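You operate a simulated robot arm through the tools that you are given. There is no shell and no other tool. Be economical: measure what you need, move in short steps, check, and stop when the job is done.

You run a simulated two-armed robot. Do the job below in one go: nothing can be reset, and whatever is moved stays where it is left.

TASK
Pick up the carton that expires first from the top of the fitting table with one hand, pass it to the other hand and put it on the door end of the back counter. Set down upright: carton.

It is judged by the outcome, as a careful person would: the job done as asked, and still so three seconds after it is handed in. It fails if anything else is knocked over, pushed out of place, dropped, spilled or broken.

THE ROBOT
Two 7-joint arms with two-finger parallel grippers on one trunk, on a base that drives. Base frame: it is fixed to the floor where the robot stands at the start and does not move with it; the origin is under the middle of the robot, x ahead of it, y to its left, z up; the surface under the hand at the start is at about z = 850. Units: mm, degrees, N and s.
The left shoulder is at the start at [50, 158, 1158], the right one opposite. With the tool pointing down near the work surface each hand reaches from about 220 to 660 mm from the robot's upright axis, wherever it stands, measured 20 degrees to its own side. Places, roughly: door end of the back counter [-2300, -1700, 900]. Payload 3.91 kg a hand.
Tool frame (each hand has its own): the origin (TCP) lies between the finger pads and is the grasp point; the fingertips stand 30 mm ahead of it; z points along the fingers, y is the line along which they close. The gripper opens to 110 mm. The fingers are 20 mm wide and 10 mm thick; the gripper's body (48 by 112 mm) begins 55 mm behind the TCP.
Orientation is told as [roll, pitch, yaw] about the base's x, y, z axes, in that order, counted from this pose: with the fingers straight down and closing along the base's y, the tool's x points along the base's -x, its y along +y and its z along -z.

THE INTERFACE
- The arms move only by the tool move_arm. It takes "left_targets", "right_targets" or both (then of equal length, played together; a hand with none holds still); each is a list of rows, each a list of 3 entries, a list of its own where there are three numbers: the turn, a rotation vector about the tool's x, y, z in rad, then the shift along the tool's x, y, z in mm, then the gripper command, from -1 (fully open) to 1 (shut), values between in proportion. In form: [[[ax, ay, az], [tx, ty, tz], fingers], ...]. A call has 1 to 10 rows; each row is the pose to reach, as a shift and turn from the pose commanded when the call began, along the tool's axes at that moment. A row lasts 0.2 s, in which the tool goes at most 50 mm and 8.6 degrees; a call with a longer step from one row to the next is refused whole, and so is a gripper value outside its range. A pose out of reach is approached as far as the arm can. The call stops where the force on the tool passes 40 N (or 10 N more than at its start, if that is more) or the arm is blocked; 0.2 s more then pass. Each finger travels about 153 mm/s and halts on what it meets, pressing with about 29 N; the grip force reading is that of the motor and also rises with nothing between the fingers. The clock runs only during rows and for 0.2 s after the last one: add rows that repeat a pose to give the fingers time. It gives the time, the measured TCP pose, the force on the tool (base axes), the opening and the grip force at its end, in the units of the frame above (readings bear some noise), with the torque about the TCP (base axes, N m) and any sound that the robot's microphone picked up.
- Cameras (640 x 400 px; columns grow to the right, rows downward): "scene" is now at [132.5, -0.8, 1308.6]; the picture's right is [-0.02, -1.00, 0.00], its down [-0.45, 0.01, -0.89] and it looks along [0.89, -0.02, -0.45] (base axes); focal length 283 px, centre (320, 200). "left" rides on the left gripper at [73, -17, -103] in its tool frame; the picture's right is [0.23, 0.97, 0.00], its down [-0.76, 0.18, -0.62] and it looks along [-0.61, 0.14, 0.78] (tool axes); focal length 222 px, centre (320, 200). "right" rides on the right gripper at [72, 17, -103] in its tool frame; the picture's right is [-0.23, 0.97, 0.00], its down [-0.76, -0.18, -0.62] and it looks along [-0.61, -0.14, 0.78] (tool axes); focal length 222 px, centre (320, 200).
- grab_frame(camera): a new picture of that camera. The clock stands still meanwhile.
- slide_trunk(by): slides the trunk up (or, below 0, down) by that many mm; the arms and the scene camera ride with it, the base frame stays. It gives what a move gives, with no picture.
- roll_base(legs): drives the robot by 1 to 6 legs, each [ahead, turn to the left] in mm and degrees, along the robot's own axes; the way and the turn of a leg run together, so that a leg with both is an arc; at most 1500 mm and 180 degrees a leg. The arms and the cameras ride along, it lands a little off, and it stops where it bumps. It gives what a move gives.
- turn_head(pan, tilt): turns the head with the scene camera to pan (to the left, within 80 degrees either way) and tilt (down, from -29 to 69), counted from straight ahead of the robot. It gives what a move gives.
- point_at(camera, pixels): for up to 12 pixels [column, row] of the newest picture of that camera ("zoom" is the newest enlarged one), the place [x, y, z] in the base frame of the surface seen there, good to about 2 mm. The clock stands still meanwhile.
- inspect(camera, box): a new picture of the part [left, top, right, bottom] of that camera's present view, enlarged. The clock stands still meanwhile.
- hand_in(): hands the job in; it is judged then, once.

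Go step by step. Measure first, check grasps and placings, and put right what went wrong. The budget is 80 turns and 70 pictures, counting those below and the enlarged ones. Unless the task says otherwise, let go and move clear before handing in, and close with one line.

The tools are called after "Request:" as name(argument=value, ...) on one line, values as JSON. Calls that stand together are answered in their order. move_arm: Moves the arms, as the interface text tells. Its arguments: {"type":"object","properties":{"left_targets":{"type":"array"},"right_targets":{"type":"array"}},"required":[]} The other tools are called the same way: slide_trunk (by) slides the trunk up or down; roll_base (legs) drives the base; turn_head (pan, tilt) turns the head that bears the scene camera; grab_frame (camera) takes a picture; point_at (camera, pixels) gives the place of the surface under pixels of a picture; inspect (camera, box) takes an enlarged picture of a part of a camera's view; hand_in () hands the job in.

At the start:

```text
t: 0.0
left_ee_pos: [396.4, 76.3, 1103.0]
left_tool_rot: [-0.1, 0.1, 0.1]
left_wrist_force: [-0.4, 0.6, -0.2]
left_wrist_torque: [0.01, -0.01, -0.01]
left_width: 110.0
left_grasp_force: 0.2
right_ee_pos: [359.4, -183.4, 1084.2]
right_tool_rot: [0.0, -0.1, 0.0]
right_wrist_force: [0.9, -0.2, -0.1]
right_wrist_torque: [0.0, 0.0, -0.03]
right_width: 109.9
right_grasp_force: 0.0
trunk travel left (down, up): [-400.0, 82.0]
robot x, y, heading: [-3.2, -0.2, -0.1]
head pan, tilt: [-1.2, 26.8]
```

scene: 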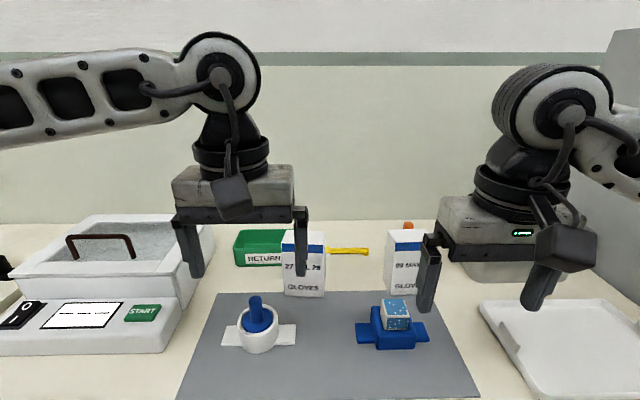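
right: 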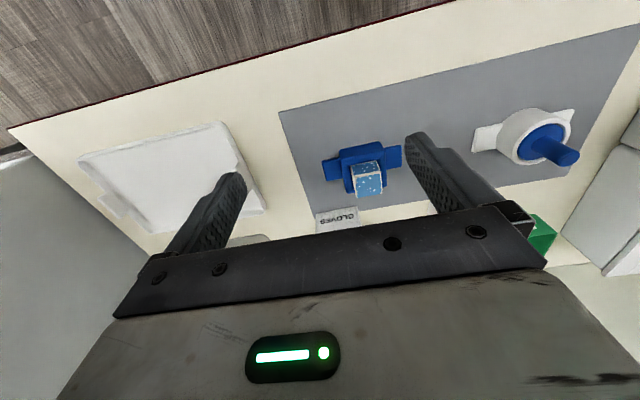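
left: 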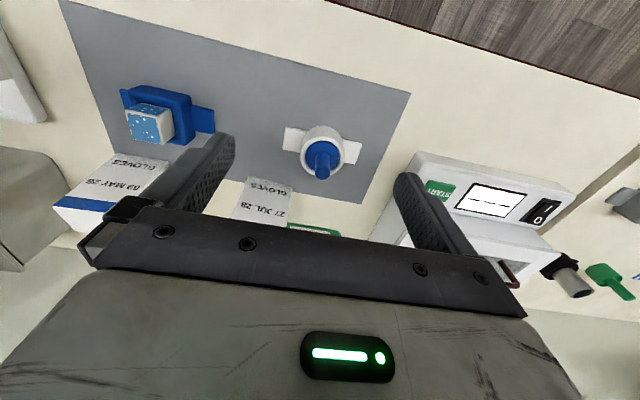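

Two GLOVES cartons are visible, near (303,265) and (405,262), bearing dates. I enlarge both to read them.

Request:
inspect(camera="scene", box=[220, 210, 440, 348])

Request:
inspect(camera="left", box=[40, 130, 340, 318])

```text
2.90 times, centred on (330, 279) of scene
```

zoom: 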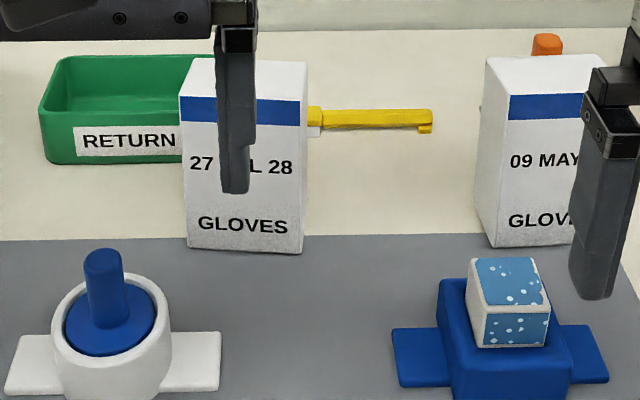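

```text
2.13 times, centred on (190, 224) of left
```

zoom: 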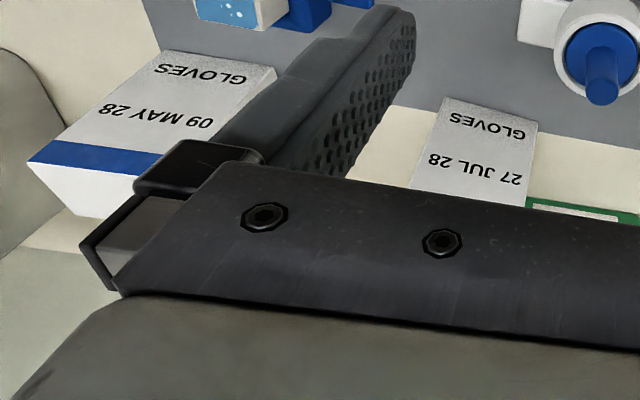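

The right carton reads 09 MAY 28, earlier than 27 JUL 28. I measure its corners and look around for further cartons and the table's surroundings.

Request:
grab_frame(camera="scene")

Request:
point_at(camera="scene", pixels=[[388, 232], [396, 234], [418, 234], [389, 290], [394, 260], [410, 262], [388, 260], [408, 225], [405, 231], [392, 291], [415, 292], [345, 250]])

Request:
point_at(camera="scene", pixels=[[396, 318], [380, 345], [470, 395], [500, 310], [410, 330], [300, 240], [240, 235], [286, 292], [430, 320], [320, 290]])

Request:
turn_head(pan=-50, tilt=30)

Request:
grab_frame(camera="scene")

```text
64 pictures are left
```

scene: 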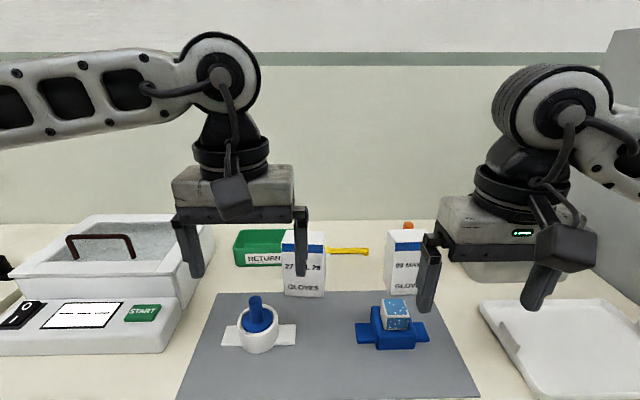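

```text
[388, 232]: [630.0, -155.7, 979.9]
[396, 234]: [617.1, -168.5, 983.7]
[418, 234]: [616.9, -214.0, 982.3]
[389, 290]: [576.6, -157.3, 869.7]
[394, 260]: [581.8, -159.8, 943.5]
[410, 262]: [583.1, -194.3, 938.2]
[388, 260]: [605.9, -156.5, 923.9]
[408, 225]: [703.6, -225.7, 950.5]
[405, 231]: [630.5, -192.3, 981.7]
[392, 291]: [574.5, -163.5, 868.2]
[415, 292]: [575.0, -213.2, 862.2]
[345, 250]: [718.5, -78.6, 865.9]
```

```text
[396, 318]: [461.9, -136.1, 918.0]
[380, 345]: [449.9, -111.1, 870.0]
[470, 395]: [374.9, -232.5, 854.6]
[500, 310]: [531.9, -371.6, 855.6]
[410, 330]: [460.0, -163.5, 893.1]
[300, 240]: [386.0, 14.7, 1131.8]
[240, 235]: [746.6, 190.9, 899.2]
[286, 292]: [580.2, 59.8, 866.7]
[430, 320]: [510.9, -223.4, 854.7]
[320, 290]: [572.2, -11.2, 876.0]
```

```text
t: 1.2
left_ee_pos: [397.1, 76.9, 1104.2]
left_tool_rot: [0.1, 0.1, 0.1]
left_wrist_force: [0.9, 0.6, 0.7]
left_wrist_torque: [0.01, 0.0, 0.04]
left_width: 110.0
left_grasp_force: 0.0
right_ee_pos: [360.1, -183.3, 1083.5]
right_tool_rot: [0.0, 0.0, 0.0]
right_wrist_force: [-0.2, 0.1, 0.0]
right_wrist_torque: [-0.01, -0.02, 0.0]
right_width: 110.0
right_grasp_force: 0.0
trunk travel left (down, up): [-400.0, 82.0]
robot x, y, heading: [-1.2, 2.5, -0.1]
head pan, tilt: [-50.0, 30.0]
```

```text
63 pictures are left
```

scene: 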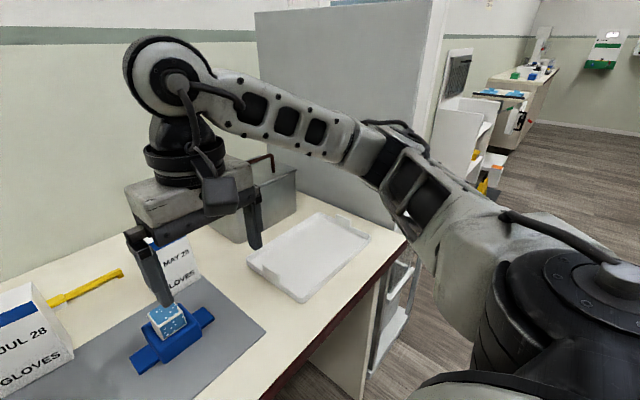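

The carton's front face is at x≈577, left edge y≈-156, top z≈983; its right part is hidden by the right finger. I move the right hand aside and look again.

Request:
move_arm(right_targets=[[[0, 0, 0], [0, -45, 0], -1], [[0, 0, 0], [0, -90, 0], -1], [[0, 0, 0], [0, -130, 0], -1]])

Request:
turn_head(pan=-15, tilt=30)

Request:
grab_frame(camera="scene")

Request:
grab_frame(camera="right")

```text
t: 2.0
left_ee_pos: [395.6, 74.6, 1104.8]
left_tool_rot: [0.0, 0.0, 0.1]
left_wrist_force: [-0.4, -0.1, 0.3]
left_wrist_torque: [0.01, -0.01, 0.02]
left_width: 110.0
left_grasp_force: 0.1
right_ee_pos: [358.9, -313.7, 1082.7]
right_tool_rot: [0.0, 0.1, 0.1]
right_wrist_force: [0.6, -0.1, -0.5]
right_wrist_torque: [-0.04, 0.0, 0.02]
right_width: 110.1
right_grasp_force: 0.0
trunk travel left (down, up): [-400.0, 82.0]
robot x, y, heading: [-1.5, 2.0, -0.2]
head pan, tilt: [-50.0, 30.0]
```

```text
t: 3.0
left_ee_pos: [396.1, 76.3, 1104.0]
left_tool_rot: [0.0, 0.0, 0.1]
left_wrist_force: [0.7, 0.6, 0.1]
left_wrist_torque: [-0.02, -0.02, -0.02]
left_width: 110.1
left_grasp_force: 0.0
right_ee_pos: [358.8, -312.4, 1082.0]
right_tool_rot: [-0.1, 0.0, 0.0]
right_wrist_force: [-0.1, -0.5, 0.2]
right_wrist_torque: [0.03, 0.03, -0.03]
right_width: 109.7
right_grasp_force: 0.1
trunk travel left (down, up): [-400.0, 82.0]
robot x, y, heading: [1.6, 0.1, -0.2]
head pan, tilt: [-15.0, 30.0]
```

```text
62 pictures are left
```

scene: 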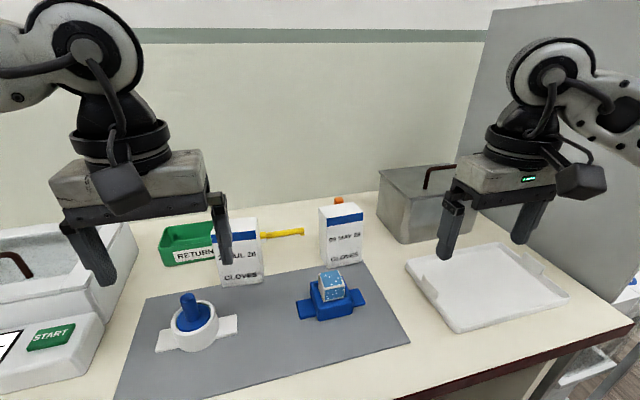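

```text
61 pictures are left
```

right: 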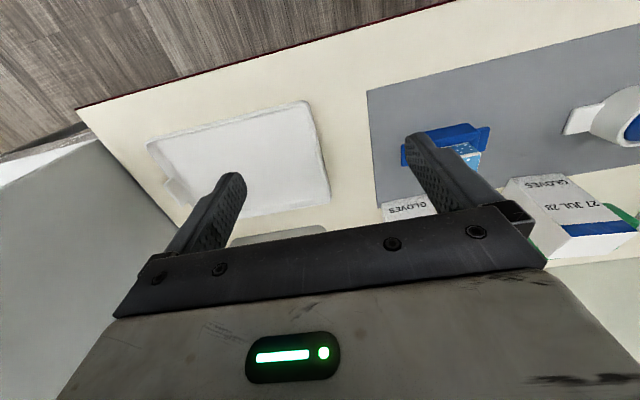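

The MAY carton is clear now, spanning about (320-363, 202-265). I inspect it and measure corners.

Request:
inspect(camera="scene", box=[280, 180, 400, 255])

Request:
point_at(camera="scene", pixels=[[328, 217], [361, 214], [321, 207], [352, 204], [331, 262], [359, 260], [345, 209], [338, 201], [345, 240], [405, 240], [600, 310], [405, 190]])

```text
5.33 times, centred on (340, 218) of scene
```

zoom: 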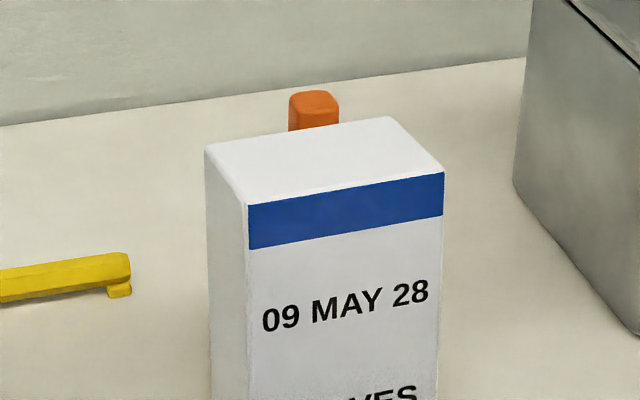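

```text
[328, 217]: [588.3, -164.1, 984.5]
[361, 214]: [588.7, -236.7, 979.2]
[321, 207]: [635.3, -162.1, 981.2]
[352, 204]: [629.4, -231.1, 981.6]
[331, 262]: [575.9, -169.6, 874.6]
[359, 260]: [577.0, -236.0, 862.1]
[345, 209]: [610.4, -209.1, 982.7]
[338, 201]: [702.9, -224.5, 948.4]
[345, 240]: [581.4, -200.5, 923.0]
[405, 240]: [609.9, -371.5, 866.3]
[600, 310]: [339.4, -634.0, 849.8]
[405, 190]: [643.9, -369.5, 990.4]
```

The carton spans x≈581–637, y≈-159–-238, top 982, so its centre is about (609, -198). I move the right hand above it, high.

Request:
move_arm(right_targets=[[[0, 0, 0], [-41, 19, 0], -1], [[0, 0, 0], [-82, 38, 0], -1], [[0, 0, 0], [-124, 57, 0], -1], [[0, 0, 0], [-166, 76, 0], -1], [[0, 0, 0], [-208, 95, 0], -1], [[0, 0, 0], [-250, 115, 0], -1], [[0, 0, 0], [-250, 115, 0], -1]])

Request:
grab_frame(camera="scene")

Request:
grab_frame(camera="right")

```text
t: 4.6
left_ee_pos: [396.8, 75.0, 1104.4]
left_tool_rot: [-0.1, 0.0, 0.2]
left_wrist_force: [1.0, -0.4, -0.4]
left_wrist_torque: [-0.05, 0.01, 0.0]
left_width: 109.9
left_grasp_force: 0.1
right_ee_pos: [608.9, -198.1, 1083.7]
right_tool_rot: [0.0, -0.2, 0.1]
right_wrist_force: [-1.0, -0.1, 0.0]
right_wrist_torque: [0.02, 0.0, 0.0]
right_width: 110.1
right_grasp_force: 0.0
trunk travel left (down, up): [-400.0, 82.0]
robot x, y, heading: [-2.9, -1.3, -0.1]
head pan, tilt: [-15.0, 30.0]
```

```text
59 pictures are left
```

scene: 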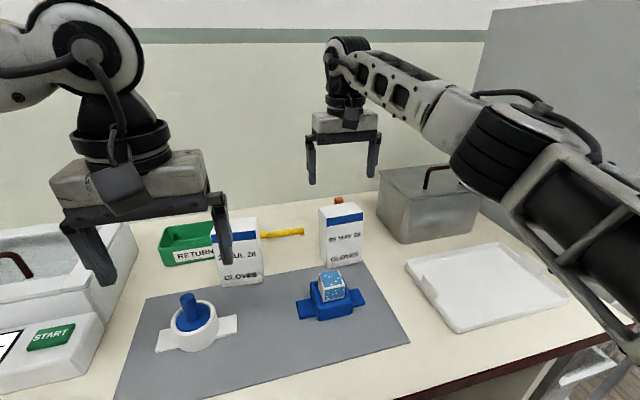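

```text
58 pictures are left
```

right: 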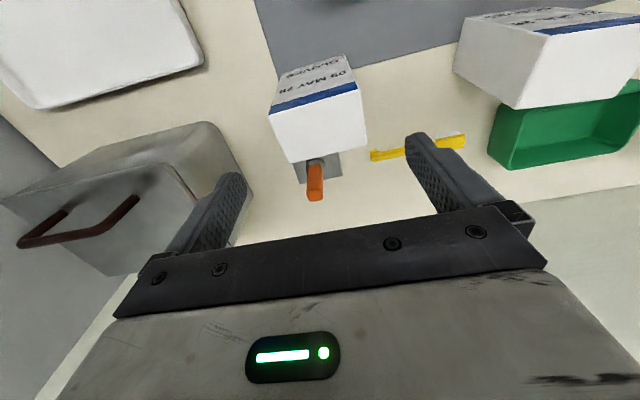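

The hand is above the carton; I measure the top-face corners (270,117),(357,90),(366,143),(289,163) and the metal bin from the right camera.

Request:
point_at(camera="right", pixels=[[273, 118], [354, 92], [363, 142], [291, 160], [315, 130], [330, 165], [315, 195], [316, 165], [215, 130], [238, 185]])

```text
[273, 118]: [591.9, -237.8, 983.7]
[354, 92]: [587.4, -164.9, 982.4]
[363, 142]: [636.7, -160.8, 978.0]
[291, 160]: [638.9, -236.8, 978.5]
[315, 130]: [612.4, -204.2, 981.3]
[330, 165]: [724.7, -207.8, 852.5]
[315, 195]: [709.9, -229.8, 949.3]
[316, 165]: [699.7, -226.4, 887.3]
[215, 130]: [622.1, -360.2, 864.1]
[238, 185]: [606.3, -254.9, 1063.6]
```

Centre confirmed near (611,-199), top 982. I descend to TCP z≈966 and close.

Request:
move_arm(right_targets=[[[0, 0, 0], [0, -1, 40], -1], [[0, 0, 0], [-1, -1, 80], -1], [[0, 0, 0], [-1, -1, 105], -1], [[0, 0, 0], [-1, -1, 117], -1], [[0, 0, 0], [-1, -1, 117], -1]])

Request:
grab_frame(camera="scene")

```text
t: 5.8
left_ee_pos: [395.8, 76.6, 1105.3]
left_tool_rot: [0.1, -0.1, 0.1]
left_wrist_force: [-0.3, -0.5, 0.0]
left_wrist_torque: [-0.01, 0.01, -0.01]
left_width: 110.2
left_grasp_force: 0.1
right_ee_pos: [610.8, -199.3, 966.7]
right_tool_rot: [0.0, 0.0, 0.0]
right_wrist_force: [-0.3, 1.0, 0.1]
right_wrist_torque: [0.0, -0.04, -0.01]
right_width: 110.0
right_grasp_force: 0.0
trunk travel left (down, up): [-400.0, 82.0]
robot x, y, heading: [1.1, 2.2, -0.0]
head pan, tilt: [-15.0, 30.0]
```

```text
57 pictures are left
```

scene: 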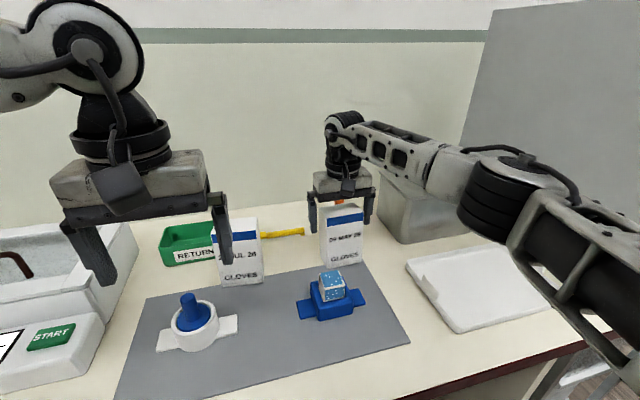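

The fingers straddle the carton. I close and then lift a little.

Request:
move_arm(right_targets=[[[0, 0, 0], [0, 0, 0], -0.3], [[0, 0, 0], [0, 0, 0], 0.3], [[0, 0, 0], [0, 0, 0], 1], [[0, 0, 0], [0, 0, 0], 1]])

Request:
move_arm(right_targets=[[[0, 0, 0], [0, 0, -10], 1], [[0, 0, 0], [0, 0, -40], 1], [[0, 0, 0], [0, 0, -80], 1], [[0, 0, 0], [0, 0, -120], 1], [[0, 0, 0], [0, 0, -150], 1]])

Request:
grab_frame(camera="scene")

```text
t: 6.8
left_ee_pos: [396.7, 75.1, 1103.9]
left_tool_rot: [0.0, 0.0, 0.0]
left_wrist_force: [-0.6, 0.8, -0.6]
left_wrist_torque: [0.02, 0.01, 0.02]
left_width: 110.1
left_grasp_force: 0.0
right_ee_pos: [609.5, -200.2, 966.3]
right_tool_rot: [0.1, 0.0, 0.0]
right_wrist_force: [0.4, -2.9, -0.2]
right_wrist_torque: [-0.18, 0.0, 0.02]
right_width: 85.4
right_grasp_force: 28.6
trunk travel left (down, up): [-400.0, 82.0]
robot x, y, heading: [-1.8, -0.6, 0.1]
head pan, tilt: [-15.0, 30.0]
```

```text
t: 8.0
left_ee_pos: [397.1, 78.3, 1104.6]
left_tool_rot: [0.0, 0.0, 0.2]
left_wrist_force: [-0.1, 0.4, -0.8]
left_wrist_torque: [-0.07, -0.05, 0.04]
left_width: 109.7
left_grasp_force: 0.2
right_ee_pos: [610.6, -198.4, 1116.8]
right_tool_rot: [0.1, 0.0, 0.1]
right_wrist_force: [-0.1, 0.2, -3.4]
right_wrist_torque: [-0.03, 0.03, -0.01]
right_width: 85.5
right_grasp_force: 28.7
trunk travel left (down, up): [-400.0, 82.0]
robot x, y, heading: [-1.2, -4.4, 0.4]
head pan, tilt: [-15.0, 30.0]
```

```text
56 pictures are left
```

scene: 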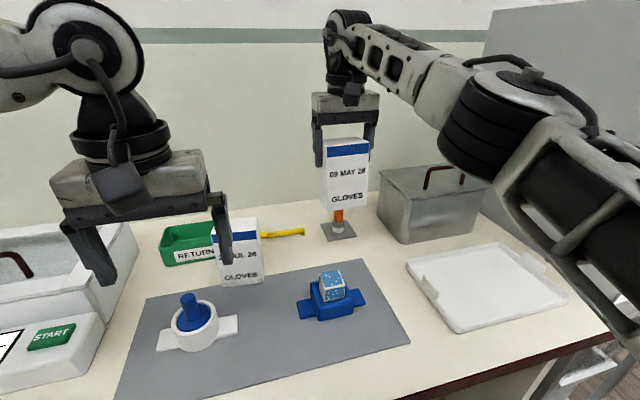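

The carton is held firmly (85 mm, ~0.35 kg). Before handing over I check the surroundings to the sides for driving.

Request:
move_arm(right_targets=[[[0, 0, 0], [40, 0, -20], 1], [[0, 0, 0], [80, 5, -40], 1], [[0, 0, 0], [110, 10, -40], 1]])

Request:
turn_head(pan=-80, tilt=20)

Request:
grab_frame(camera="scene")

Request:
turn_head(pan=80, tilt=20)

Request:
grab_frame(camera="scene")

```text
t: 8.8
left_ee_pos: [396.1, 75.8, 1104.6]
left_tool_rot: [0.0, 0.0, 0.1]
left_wrist_force: [0.2, 0.6, -0.7]
left_wrist_torque: [0.0, -0.02, 0.03]
left_width: 110.2
left_grasp_force: 0.1
right_ee_pos: [499.6, -189.6, 1156.3]
right_tool_rot: [0.0, 0.1, -0.2]
right_wrist_force: [-0.2, 0.2, -2.8]
right_wrist_torque: [0.0, 0.01, -0.02]
right_width: 85.3
right_grasp_force: 28.5
trunk travel left (down, up): [-400.0, 82.0]
robot x, y, heading: [-0.3, -2.2, 0.3]
head pan, tilt: [-15.0, 30.0]
```

```text
t: 10.1
left_ee_pos: [396.6, 74.4, 1104.0]
left_tool_rot: [0.0, 0.0, 0.0]
left_wrist_force: [0.6, -0.6, -0.6]
left_wrist_torque: [-0.01, -0.03, 0.03]
left_width: 110.2
left_grasp_force: 0.0
right_ee_pos: [500.0, -189.4, 1156.4]
right_tool_rot: [0.0, 0.1, 0.1]
right_wrist_force: [-0.3, 1.2, -3.2]
right_wrist_torque: [0.03, 0.0, -0.01]
right_width: 85.3
right_grasp_force: 28.7
trunk travel left (down, up): [-400.0, 82.0]
robot x, y, heading: [0.9, -1.6, -0.1]
head pan, tilt: [-80.0, 20.0]
```

```text
55 pictures are left
```

scene: 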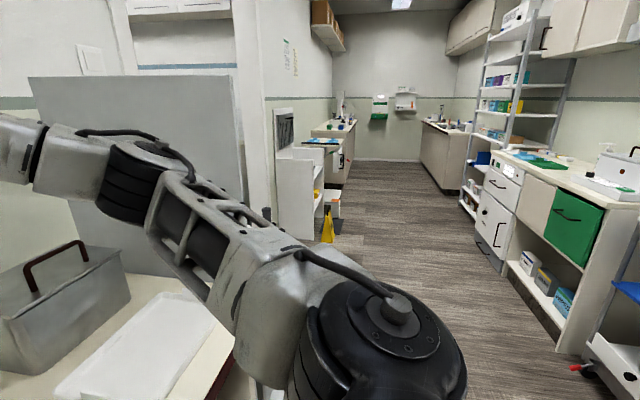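

```text
t: 12.6
left_ee_pos: [397.0, 76.0, 1104.1]
left_tool_rot: [-0.1, 0.0, 0.2]
left_wrist_force: [1.0, -0.8, -1.0]
left_wrist_torque: [0.03, 0.04, -0.02]
left_width: 110.0
left_grasp_force: 0.0
right_ee_pos: [500.6, -190.1, 1156.5]
right_tool_rot: [0.0, 0.0, -0.1]
right_wrist_force: [-0.3, 0.0, -3.3]
right_wrist_torque: [0.0, -0.03, 0.04]
right_width: 85.6
right_grasp_force: 28.7
trunk travel left (down, up): [-400.0, 82.0]
robot x, y, heading: [-2.0, -5.5, -0.0]
head pan, tilt: [80.0, 20.0]
```

```text
54 pictures are left
```

scene: 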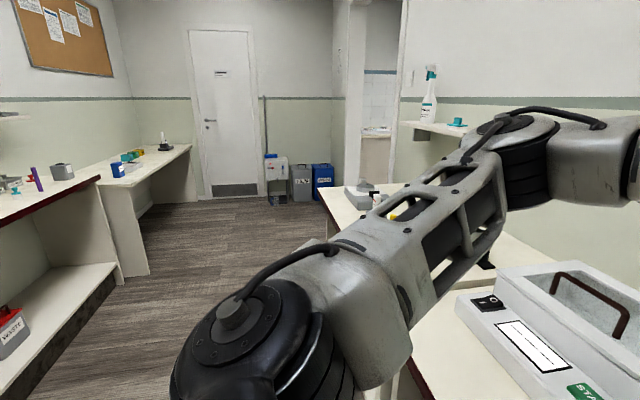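

The room is a corridor with counters behind. I measure the left-view counter, then turn to the right view to measure the floor and the counter there.

Request:
point_at(camera="scene", pixels=[[98, 178], [150, 270], [60, 172], [190, 148], [120, 285], [10, 190], [215, 125], [180, 230]])

Request:
turn_head(pan=-80, tilt=20)

Request:
inspect(camera="scene", box=[400, 60, 640, 210])

Request:
grab_frame(camera="scene")

Request:
point_at(camera="scene", pixels=[[500, 155], [620, 205], [560, 180], [555, 350], [440, 125], [432, 170], [500, 270], [600, 375], [350, 130], [330, 240], [380, 350], [625, 150]])

```text
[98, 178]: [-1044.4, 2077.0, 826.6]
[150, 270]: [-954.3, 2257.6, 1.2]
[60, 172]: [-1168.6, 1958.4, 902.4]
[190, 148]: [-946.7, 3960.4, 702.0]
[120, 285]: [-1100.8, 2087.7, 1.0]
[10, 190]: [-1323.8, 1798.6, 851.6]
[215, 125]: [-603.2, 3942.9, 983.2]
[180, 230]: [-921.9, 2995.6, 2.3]
```

```text
t: 15.1
left_ee_pos: [395.7, 75.9, 1105.1]
left_tool_rot: [0.0, 0.1, 0.0]
left_wrist_force: [1.3, 0.4, -0.6]
left_wrist_torque: [0.0, 0.01, 0.0]
left_width: 109.9
left_grasp_force: 0.0
right_ee_pos: [500.4, -190.9, 1156.0]
right_tool_rot: [0.0, 0.1, 0.0]
right_wrist_force: [-0.6, -0.1, -2.8]
right_wrist_torque: [-0.02, 0.01, 0.02]
right_width: 85.5
right_grasp_force: 29.2
trunk travel left (down, up): [-400.0, 82.0]
robot x, y, heading: [0.6, -0.3, -0.1]
head pan, tilt: [-80.0, 20.0]
```

```text
2.67 times, centred on (520, 135) of scene
```

zoom: 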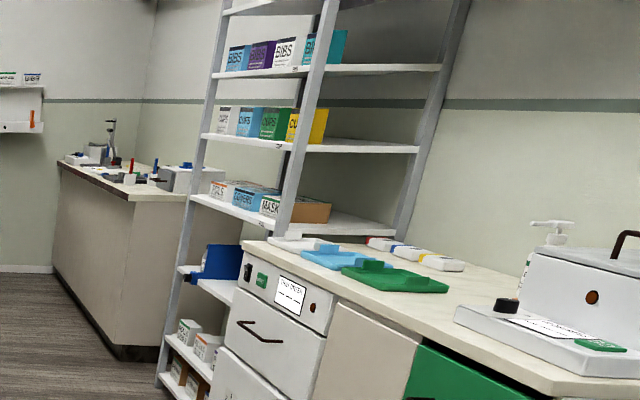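

```text
52 pictures are left
```

scene: 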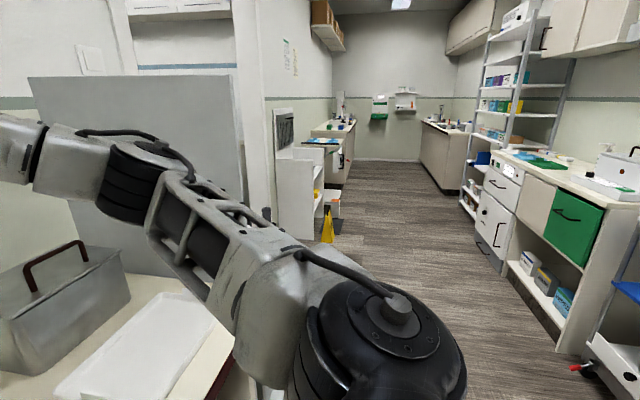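

```text
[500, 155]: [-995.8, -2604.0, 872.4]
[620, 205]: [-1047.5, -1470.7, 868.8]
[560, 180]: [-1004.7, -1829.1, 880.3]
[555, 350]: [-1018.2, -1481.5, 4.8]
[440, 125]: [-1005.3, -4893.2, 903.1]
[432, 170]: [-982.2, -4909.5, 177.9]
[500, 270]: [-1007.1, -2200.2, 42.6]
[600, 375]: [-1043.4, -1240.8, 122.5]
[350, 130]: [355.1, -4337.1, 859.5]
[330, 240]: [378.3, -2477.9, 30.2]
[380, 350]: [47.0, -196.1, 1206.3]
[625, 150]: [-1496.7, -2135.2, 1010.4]
```

The near counter's front is at x≈-1000 (y -1470 to -2600); the target lies beyond x -2000, so I need to see behind me. I reverse 300 mm from the table and turn right.

Request:
roll_base(legs=[[-300, 0], [0, -90]])

Request:
turn_head(pan=-78, tilt=15)

Request:
grab_frame(camera="scene")

```text
t: 21.0
left_ee_pos: [-230.9, -398.6, 1104.1]
left_tool_rot: [0.0, 0.1, -90.6]
left_wrist_force: [-0.1, -0.5, -0.1]
left_wrist_torque: [-0.02, -0.02, 0.02]
left_width: 109.7
left_grasp_force: 0.1
right_ee_pos: [-496.2, -497.6, 1156.9]
right_tool_rot: [0.0, 0.1, -90.5]
right_wrist_force: [0.1, 0.0, -2.0]
right_wrist_torque: [0.01, 0.01, -0.01]
right_width: 85.3
right_grasp_force: 29.3
trunk travel left (down, up): [-400.0, 82.0]
robot x, y, heading: [-305.5, -0.1, -90.8]
head pan, tilt: [-80.0, 20.0]
```

```text
t: 21.6
left_ee_pos: [-229.4, -397.8, 1104.0]
left_tool_rot: [0.0, 0.0, -90.6]
left_wrist_force: [-0.9, 0.3, -0.2]
left_wrist_torque: [-0.02, -0.02, -0.01]
left_width: 110.0
left_grasp_force: 0.0
right_ee_pos: [-497.3, -497.9, 1156.0]
right_tool_rot: [-0.1, 0.1, -90.6]
right_wrist_force: [-0.6, 0.1, -3.0]
right_wrist_torque: [-0.01, -0.01, -0.01]
right_width: 85.5
right_grasp_force: 29.1
trunk travel left (down, up): [-400.0, 82.0]
robot x, y, heading: [-301.6, -0.2, -90.6]
head pan, tilt: [-78.0, 15.0]
```

```text
51 pictures are left
```

scene: 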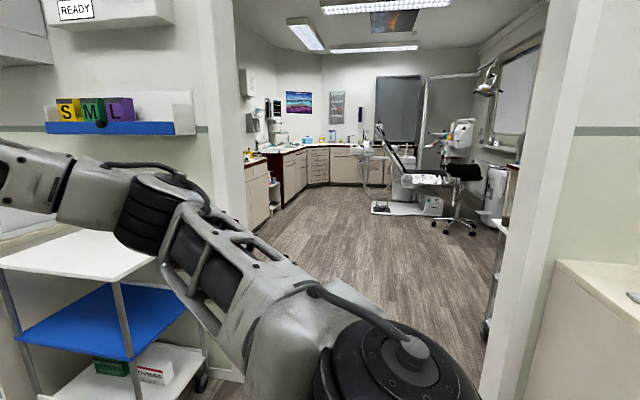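

A doorway behind leads to a room with a counter on its left wall starting near (250,165), the door end. I measure jambs, floor and counter.

Request:
point_at(camera="scene", pixels=[[225, 90], [243, 230], [540, 300], [490, 370], [250, 165], [265, 152], [275, 215], [300, 150], [430, 330], [500, 240], [125, 240], [205, 385]])

Request:
inspect(camera="scene", box=[220, 90, 400, 230])

```text
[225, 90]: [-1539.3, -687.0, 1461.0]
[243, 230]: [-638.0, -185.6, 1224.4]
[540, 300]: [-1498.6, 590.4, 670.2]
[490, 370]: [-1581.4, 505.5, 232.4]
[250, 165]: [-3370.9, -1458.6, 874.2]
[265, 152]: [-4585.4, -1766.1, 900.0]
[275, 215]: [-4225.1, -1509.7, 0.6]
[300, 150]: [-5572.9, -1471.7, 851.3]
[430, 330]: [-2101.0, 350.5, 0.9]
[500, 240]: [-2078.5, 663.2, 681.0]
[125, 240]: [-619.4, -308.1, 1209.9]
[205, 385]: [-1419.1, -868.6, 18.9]
```

```text
2.86 times, centred on (310, 160) of scene
```

zoom: 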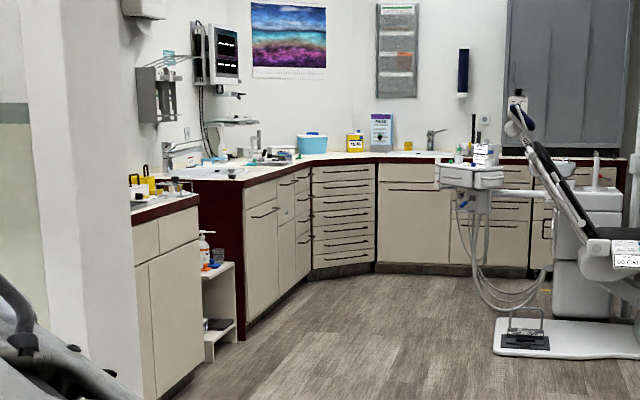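

The route is through the doorway (jambs y≈-690 and +500 at x≈-1540). I do the handover here in open space: first I yaw the left hand so that it can later tilt sideways beneath the right gripper.

Request:
move_arm(left_targets=[[[0, 0, -0.149], [-8, 8, 0], -1], [[0, 0, -0.298], [-16, 16, 0], -1], [[0, 0, -0.447], [-24, 24, 0], -1], [[0, 0, -0.596], [-32, 32, 0], -1], [[0, 0, -0.745], [-40, 40, 0], -1], [[0, 0, -0.894], [-48, 48, 0], -1], [[0, 0, -1.043], [-56, 56, 0], -1], [[0, 0, -1.192], [-64, 64, 0], -1], [[0, 0, -1.341], [-72, 72, 0], -1], [[0, 0, -1.49], [-80, 80, 0], -1]])

Request:
move_arm(left_targets=[[[0, 0, -0.08], [0, 0, 0], -1]])

```text
t: 23.8
left_ee_pos: [-151.3, -478.9, 1105.3]
left_tool_rot: [0.0, 0.0, -4.9]
left_wrist_force: [-0.2, -0.7, 0.7]
left_wrist_torque: [-0.01, 0.01, 0.0]
left_width: 110.0
left_grasp_force: 0.1
right_ee_pos: [-497.0, -498.2, 1157.0]
right_tool_rot: [-0.1, 0.0, -90.6]
right_wrist_force: [-0.3, 0.4, -3.3]
right_wrist_torque: [0.02, 0.03, -0.05]
right_width: 84.9
right_grasp_force: 28.7
trunk travel left (down, up): [-400.0, 82.0]
robot x, y, heading: [-301.9, 4.6, -90.7]
head pan, tilt: [-78.0, 15.0]
```

```text
t: 24.2
left_ee_pos: [-151.4, -479.2, 1105.2]
left_tool_rot: [0.0, 0.0, -0.5]
left_wrist_force: [-0.7, 0.4, -0.5]
left_wrist_torque: [-0.03, 0.0, -0.03]
left_width: 109.9
left_grasp_force: 0.1
right_ee_pos: [-496.5, -498.7, 1157.7]
right_tool_rot: [0.0, 0.1, -90.6]
right_wrist_force: [0.5, 0.1, -3.9]
right_wrist_torque: [0.0, -0.01, -0.01]
right_width: 85.2
right_grasp_force: 29.2
trunk travel left (down, up): [-400.0, 82.0]
robot x, y, heading: [-304.9, -1.6, -90.6]
head pan, tilt: [-78.0, 15.0]
```

Left tool is now aligned with base yaw 0. I tilt it by 80° about its y so it points along base -x toward the carton.

Request:
move_arm(left_targets=[[[0, 0.14, 0], [0, 0, 0], -1], [[0, 0.28, 0], [0, 0, 0], -1], [[0, 0.42, 0], [0, 0, 0], -1], [[0, 0.56, 0], [0, 0, 0], -1], [[0, 0.7, 0], [0, 0, 0], -1], [[0, 0.84, 0], [0, 0, 0], -1], [[0, 0.98, 0], [0, 0, 0], -1], [[0, 1.12, 0], [0, 0, 0], -1], [[0, 1.26, 0], [0, 0, 0], -1], [[0, 1.4, 0], [0, 0, 0], -1]])

Request:
turn_head(pan=0, tilt=25)

Request:
grab_frame(camera="scene")

Request:
grab_frame(camera="left")

```text
t: 26.4
left_ee_pos: [-151.5, -478.2, 1104.0]
left_tool_rot: [-0.5, 80.3, -1.1]
left_wrist_force: [0.4, -0.2, 1.0]
left_wrist_torque: [-0.02, 0.01, -0.05]
left_width: 109.8
left_grasp_force: 0.1
right_ee_pos: [-498.3, -498.1, 1155.8]
right_tool_rot: [0.0, -0.1, -90.6]
right_wrist_force: [0.3, 0.4, -2.8]
right_wrist_torque: [0.03, 0.02, -0.02]
right_width: 85.2
right_grasp_force: 29.0
trunk travel left (down, up): [-400.0, 82.0]
robot x, y, heading: [-299.6, -1.5, -90.4]
head pan, tilt: [-78.0, 15.0]
```

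```text
t: 27.9
left_ee_pos: [-151.9, -478.6, 1104.3]
left_tool_rot: [-0.1, 80.2, -0.9]
left_wrist_force: [0.4, -1.0, -0.5]
left_wrist_torque: [-0.02, 0.01, 0.0]
left_width: 109.5
left_grasp_force: 0.0
right_ee_pos: [-497.2, -497.3, 1156.8]
right_tool_rot: [0.1, 0.0, -90.5]
right_wrist_force: [-0.2, 0.3, -3.2]
right_wrist_torque: [0.0, -0.05, 0.0]
right_width: 85.1
right_grasp_force: 28.7
trunk travel left (down, up): [-400.0, 82.0]
robot x, y, heading: [-299.8, 0.0, -90.7]
head pan, tilt: [0.0, 25.0]
```

```text
49 pictures are left
```

scene: 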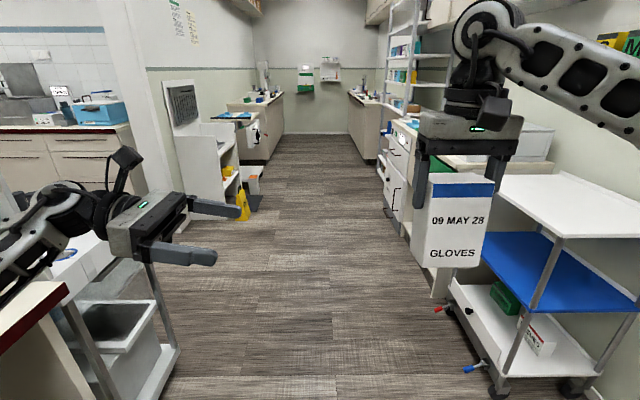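

```text
48 pictures are left
```

left: 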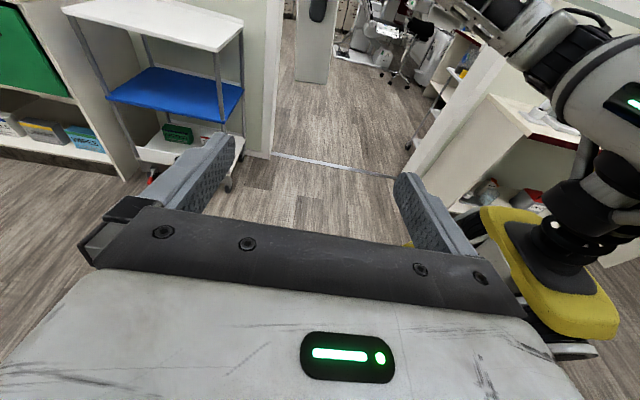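

Left hand is sideways with its camera up. I bring the carton toward the middle and the left hand to a pre-grasp beside it.

Request:
move_arm(left_targets=[[[0, 0, 0], [4.3, -5, 37], -1], [[0, 0, 0], [8.7, -10, 74], -1], [[0, 0, 0], [13, -15, 111], -1], [[0, 0, 0], [17.3, -19.5, 147], -1]], right_targets=[[[0, 0, 0], [0, 20, 0], 1], [[0, 0, 0], [0, 40, 0], 1], [[0, 0, 0], [0, 60, 0], 1], [[0, 0, 0], [0, 77, 0], 1]])

Request:
grab_frame(camera="scene")

Request:
grab_frame(camera="left")

```text
t: 28.9
left_ee_pos: [-299.2, -498.0, 1096.4]
left_tool_rot: [0.2, 80.2, -0.5]
left_wrist_force: [-0.7, 0.9, -0.1]
left_wrist_torque: [0.03, -0.01, 0.03]
left_width: 110.1
left_grasp_force: 0.0
right_ee_pos: [-418.8, -499.5, 1155.6]
right_tool_rot: [0.0, 0.0, -90.6]
right_wrist_force: [-0.9, -0.3, -2.9]
right_wrist_torque: [0.05, -0.01, -0.01]
right_width: 85.3
right_grasp_force: 29.1
trunk travel left (down, up): [-400.0, 82.0]
robot x, y, heading: [-302.9, -0.0, -90.9]
head pan, tilt: [0.0, 25.0]
```

```text
47 pictures are left
```

scene: 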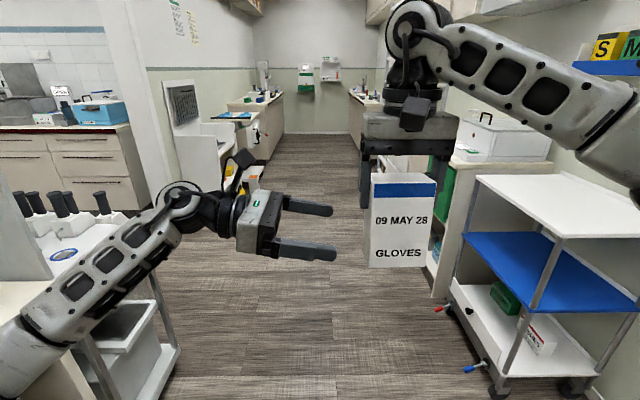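

```text
46 pictures are left
```

left: 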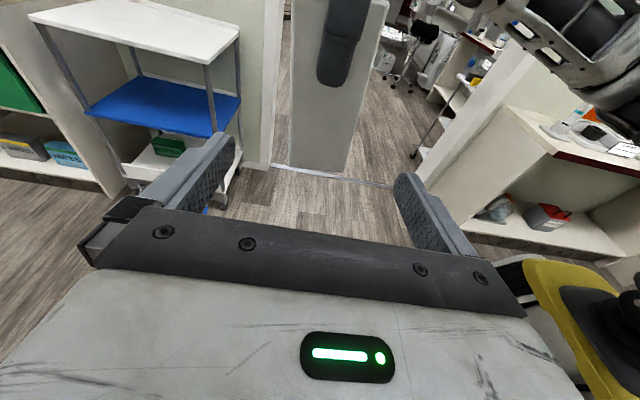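

The carton sits between the left fingers in the left view (about columns 290-385, to row 172). I measure its lower edge.

Request:
point_at(camera="left", pixels=[[294, 160], [344, 168], [320, 120], [295, 100], [372, 60]])

Request:
point_at(camera="scene", pixels=[[372, 263], [425, 264], [400, 220], [374, 180], [434, 178], [300, 210], [300, 250]])

```text
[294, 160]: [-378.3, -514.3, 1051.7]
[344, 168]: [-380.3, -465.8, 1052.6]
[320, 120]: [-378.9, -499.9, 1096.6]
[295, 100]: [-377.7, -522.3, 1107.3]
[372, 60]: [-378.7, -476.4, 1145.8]
```

```text
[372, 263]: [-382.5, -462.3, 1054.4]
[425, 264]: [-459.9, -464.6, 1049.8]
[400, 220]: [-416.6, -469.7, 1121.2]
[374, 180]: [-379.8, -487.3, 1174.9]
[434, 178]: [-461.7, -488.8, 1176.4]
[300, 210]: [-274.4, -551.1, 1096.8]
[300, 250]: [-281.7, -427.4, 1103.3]
```

Carton centre is (-419,-496), bottom ≈1045. I advance the left hand straight in to TCP x≈-402 and then check.

Request:
move_arm(left_targets=[[[0, 0, 0], [6, 2, 35], -1], [[0, 0, 0], [12, 2, 70], -1], [[0, 0, 0], [15, 2, 88], -1], [[0, 0, 0], [17.5, 2, 101.5], -1]])

Request:
grab_frame(camera="scene")

```text
t: 29.9
left_ee_pos: [-403.2, -494.9, 1096.4]
left_tool_rot: [-0.1, 80.2, -0.7]
left_wrist_force: [0.4, 0.7, -1.0]
left_wrist_torque: [0.02, 0.02, 0.0]
left_width: 110.1
left_grasp_force: 0.1
right_ee_pos: [-419.4, -499.2, 1156.4]
right_tool_rot: [-0.1, 0.1, -90.7]
right_wrist_force: [-0.3, -0.8, -2.8]
right_wrist_torque: [0.01, -0.03, -0.02]
right_width: 85.1
right_grasp_force: 28.6
trunk travel left (down, up): [-400.0, 82.0]
robot x, y, heading: [-302.8, -0.2, -90.6]
head pan, tilt: [0.0, 25.0]
```

```text
45 pictures are left
```

scene: 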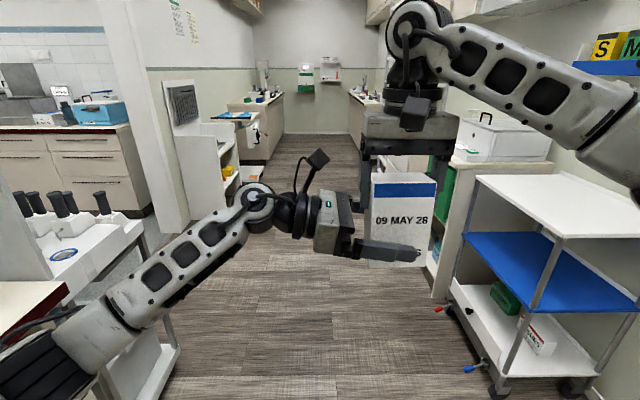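

The left fingers straddle the carton below the right gripper. I close the left hand.

Request:
move_arm(left_targets=[[[0, 0, 0], [0, 0, 0], -0.4], [[0, 0, 0], [0, 0, 0], 0.1], [[0, 0, 0], [0, 0, 0], 0.6], [[0, 0, 0], [0, 0, 0], 1], [[0, 0, 0], [0, 0, 0], 1]])

```text
t: 31.1
left_ee_pos: [-401.0, -495.0, 1095.5]
left_tool_rot: [0.5, 80.3, 0.1]
left_wrist_force: [-6.9, -19.8, -0.5]
left_wrist_torque: [0.84, -0.57, 0.01]
left_width: 58.3
left_grasp_force: 29.0
right_ee_pos: [-417.8, -498.6, 1155.9]
right_tool_rot: [0.0, 0.2, -90.3]
right_wrist_force: [6.1, 21.3, -1.8]
right_wrist_torque: [0.42, 0.17, 0.34]
right_width: 85.0
right_grasp_force: 28.5
trunk travel left (down, up): [-400.0, 82.0]
robot x, y, heading: [-302.2, -0.7, -90.6]
head pan, tilt: [0.0, 25.0]
```

Both grip, with ~20 N pulling sideways along y; I shift the left hand 2 mm along -y to relax it.

Request:
move_arm(left_targets=[[[0, 0, 0], [0, -1, 0], 1], [[0, 0, 0], [0, -2, 0], 1]])

```text
t: 31.7
left_ee_pos: [-401.2, -495.5, 1096.2]
left_tool_rot: [0.2, 80.2, -0.3]
left_wrist_force: [-6.6, -19.6, 0.5]
left_wrist_torque: [0.91, -0.73, -0.06]
left_width: 58.4
left_grasp_force: 28.7
right_ee_pos: [-419.3, -498.7, 1156.1]
right_tool_rot: [0.1, 0.1, -90.5]
right_wrist_force: [6.9, 19.1, -3.4]
right_wrist_torque: [0.26, 0.33, 0.35]
right_width: 85.0
right_grasp_force: 29.5
trunk travel left (down, up): [-400.0, 82.0]
robot x, y, heading: [-301.0, 0.7, -90.7]
head pan, tilt: [0.0, 25.0]
```

The force barely changed; I shift 3 mm more and watch.

Request:
move_arm(left_targets=[[[0, 0, 0], [0, -1.5, 0], 1], [[0, 0, 0], [0, -3, 0], 1]])

Request:
grab_frame(camera="left")

```text
t: 32.3
left_ee_pos: [-403.2, -497.1, 1095.8]
left_tool_rot: [-0.9, 80.3, -1.7]
left_wrist_force: [-4.6, -6.7, 1.0]
left_wrist_torque: [0.01, -0.14, 0.1]
left_width: 58.2
left_grasp_force: 28.8
right_ee_pos: [-421.3, -500.4, 1156.4]
right_tool_rot: [0.1, 0.0, -90.7]
right_wrist_force: [4.4, 6.8, -3.2]
right_wrist_torque: [0.4, -0.13, 0.02]
right_width: 84.7
right_grasp_force: 29.4
trunk travel left (down, up): [-400.0, 82.0]
robot x, y, heading: [-299.3, 0.0, -90.7]
head pan, tilt: [0.0, 25.0]
```

```text
44 pictures are left
```

left: 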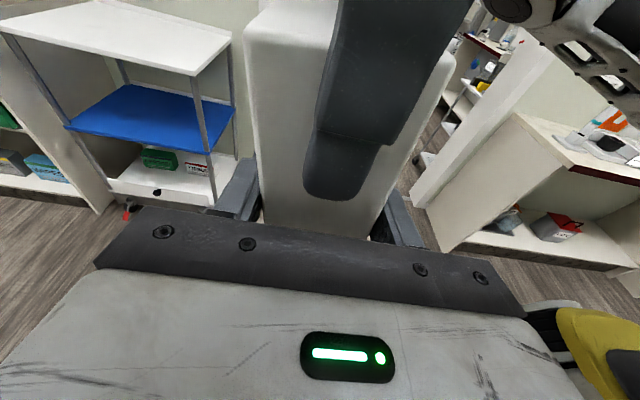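

Force is down to ~7 N and the left grip is good. I open the right hand and lift it straight up.

Request:
move_arm(right_targets=[[[0, 0, 0], [0, 0, 0], 0.3], [[0, 0, 0], [0, 0, 0], -0.4], [[0, 0, 0], [0, 0, 0], -1], [[0, 0, 0], [0, 0, 0], -1]])

Request:
grab_frame(camera="scene")

```text
t: 33.3
left_ee_pos: [-402.2, -498.5, 1095.2]
left_tool_rot: [0.1, 80.2, -0.6]
left_wrist_force: [0.4, -0.3, 0.3]
left_wrist_torque: [-0.01, -0.05, -0.01]
left_width: 58.3
left_grasp_force: 28.8
right_ee_pos: [-419.6, -500.5, 1156.7]
right_tool_rot: [0.0, -0.1, -90.7]
right_wrist_force: [-0.4, 0.2, -0.3]
right_wrist_torque: [-0.02, 0.03, 0.02]
right_width: 109.9
right_grasp_force: 0.1
trunk travel left (down, up): [-400.0, 82.0]
robot x, y, heading: [-301.0, 3.4, -90.6]
head pan, tilt: [0.0, 25.0]
```

```text
43 pictures are left
```

scene: 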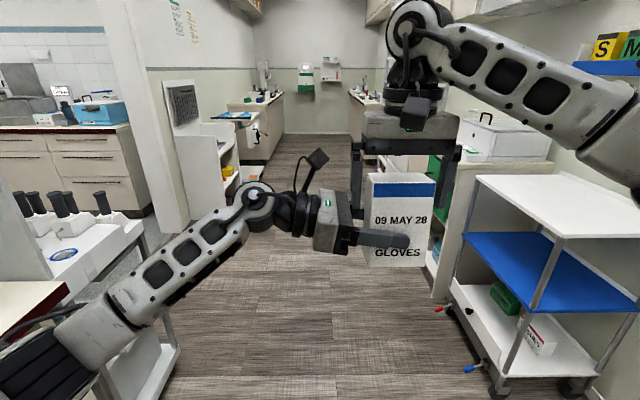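

The carton stays in the left hand. I lift the right hand 100 mm, then check.

Request:
move_arm(right_targets=[[[0, 0, 0], [0, 0, -10], -1], [[0, 0, 0], [0, 0, -40], -1], [[0, 0, 0], [0, 0, -80], -1], [[0, 0, 0], [0, -40, -80], -1], [[0, 0, 0], [0, -80, -80], -1], [[0, 0, 0], [0, -120, -80], -1], [[0, 0, 0], [0, -150, -80], -1]])

Request:
grab_frame(camera="scene")

```text
t: 34.9
left_ee_pos: [-402.1, -498.1, 1095.5]
left_tool_rot: [-0.2, 80.2, -0.7]
left_wrist_force: [-0.6, -0.4, 0.4]
left_wrist_torque: [-0.03, -0.06, -0.01]
left_width: 57.9
left_grasp_force: 28.6
right_ee_pos: [-571.5, -497.2, 1236.9]
right_tool_rot: [0.0, 0.0, -90.6]
right_wrist_force: [0.3, 0.4, -1.7]
right_wrist_torque: [0.04, -0.01, 0.0]
right_width: 109.9
right_grasp_force: 0.0
trunk travel left (down, up): [-400.0, 82.0]
robot x, y, heading: [-302.4, -1.0, -90.8]
head pan, tilt: [0.0, 25.0]
```

```text
42 pictures are left
```

scene: 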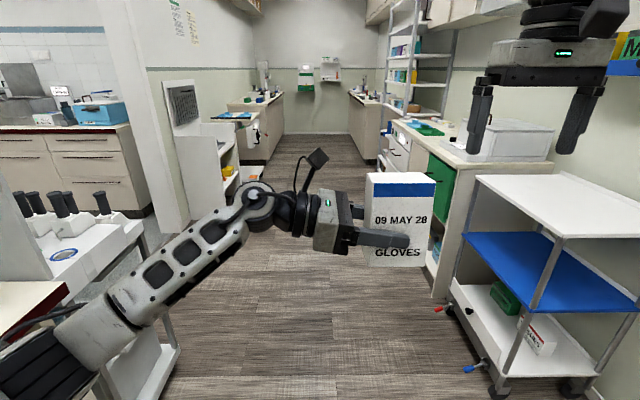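

Handover done; the carton is upright in the left hand. I turn toward the doorway (heading ≈-176), go 600 mm, and look.

Request:
roll_base(legs=[[0, -85.2], [500, 0]])

Request:
turn_head(pan=0, tilt=20)

Request:
grab_frame(camera="scene")

```text
t: 41.5
left_ee_pos: [-1303.9, 35.6, 1096.5]
left_tool_rot: [0.1, 80.3, -86.6]
left_wrist_force: [-0.5, 0.3, -0.7]
left_wrist_torque: [-0.06, 0.03, -0.01]
left_width: 57.9
left_grasp_force: 28.6
right_ee_pos: [-1315.2, 204.2, 1237.1]
right_tool_rot: [0.0, 0.0, -176.8]
right_wrist_force: [-0.5, 0.8, 0.6]
right_wrist_torque: [0.02, -0.01, -0.02]
right_width: 109.8
right_grasp_force: 0.0
trunk travel left (down, up): [-400.0, 82.0]
robot x, y, heading: [-802.0, -28.6, -176.6]
head pan, tilt: [0.0, 25.0]
```

```text
t: 42.2
left_ee_pos: [-1304.2, 36.8, 1095.5]
left_tool_rot: [0.1, 80.3, -86.7]
left_wrist_force: [-0.1, 0.6, 0.0]
left_wrist_torque: [-0.07, -0.01, 0.0]
left_width: 58.2
left_grasp_force: 29.8
right_ee_pos: [-1314.5, 203.1, 1237.3]
right_tool_rot: [0.0, 0.1, -176.8]
right_wrist_force: [-0.5, -0.2, 0.1]
right_wrist_torque: [0.0, 0.02, 0.0]
right_width: 110.3
right_grasp_force: 0.1
trunk travel left (down, up): [-400.0, 82.0]
robot x, y, heading: [-798.2, -28.1, -176.6]
head pan, tilt: [0.0, 20.0]
```

```text
41 pictures are left
```

scene: 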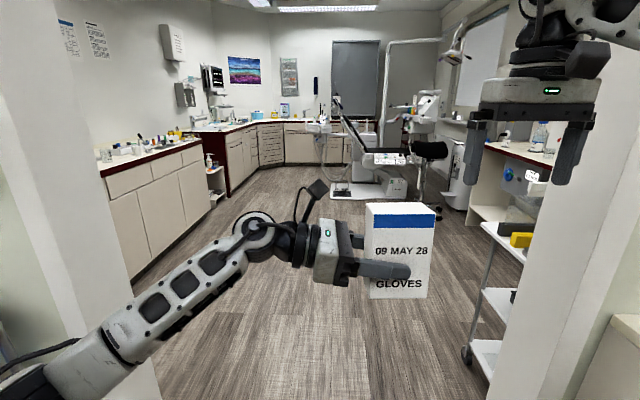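

The doorway and the back counter on the left (near (130,165)) are visible. I measure the jambs, the trolley on the right and the counter.

Request:
point_at(camera="scene", pixels=[[135, 310], [95, 120], [560, 290], [470, 350], [495, 235], [135, 280], [205, 145], [105, 185], [140, 172], [200, 200], [118, 165], [330, 330]])

Request:
inspect(camera="scene", box=[70, 90, 250, 220])

```text
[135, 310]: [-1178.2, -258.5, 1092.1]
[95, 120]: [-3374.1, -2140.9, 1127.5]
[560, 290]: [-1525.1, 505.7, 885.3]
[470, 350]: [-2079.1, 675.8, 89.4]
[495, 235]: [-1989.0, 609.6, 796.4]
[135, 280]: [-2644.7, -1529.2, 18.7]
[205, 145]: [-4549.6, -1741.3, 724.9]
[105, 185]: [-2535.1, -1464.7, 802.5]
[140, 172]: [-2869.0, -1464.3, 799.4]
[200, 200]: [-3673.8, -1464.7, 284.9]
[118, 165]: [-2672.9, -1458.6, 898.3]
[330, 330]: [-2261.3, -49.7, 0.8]
```

```text
3.08 times, centred on (160, 155) of scene
```

zoom: 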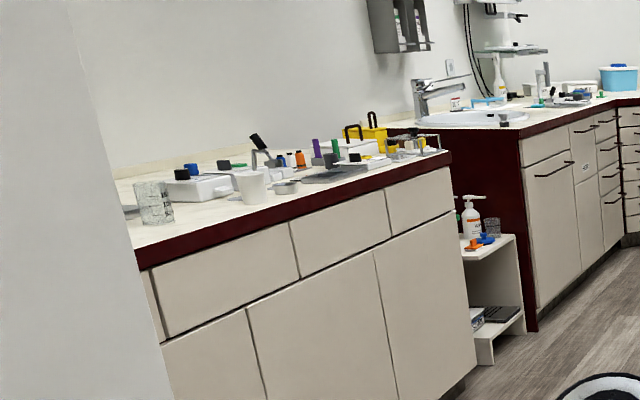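

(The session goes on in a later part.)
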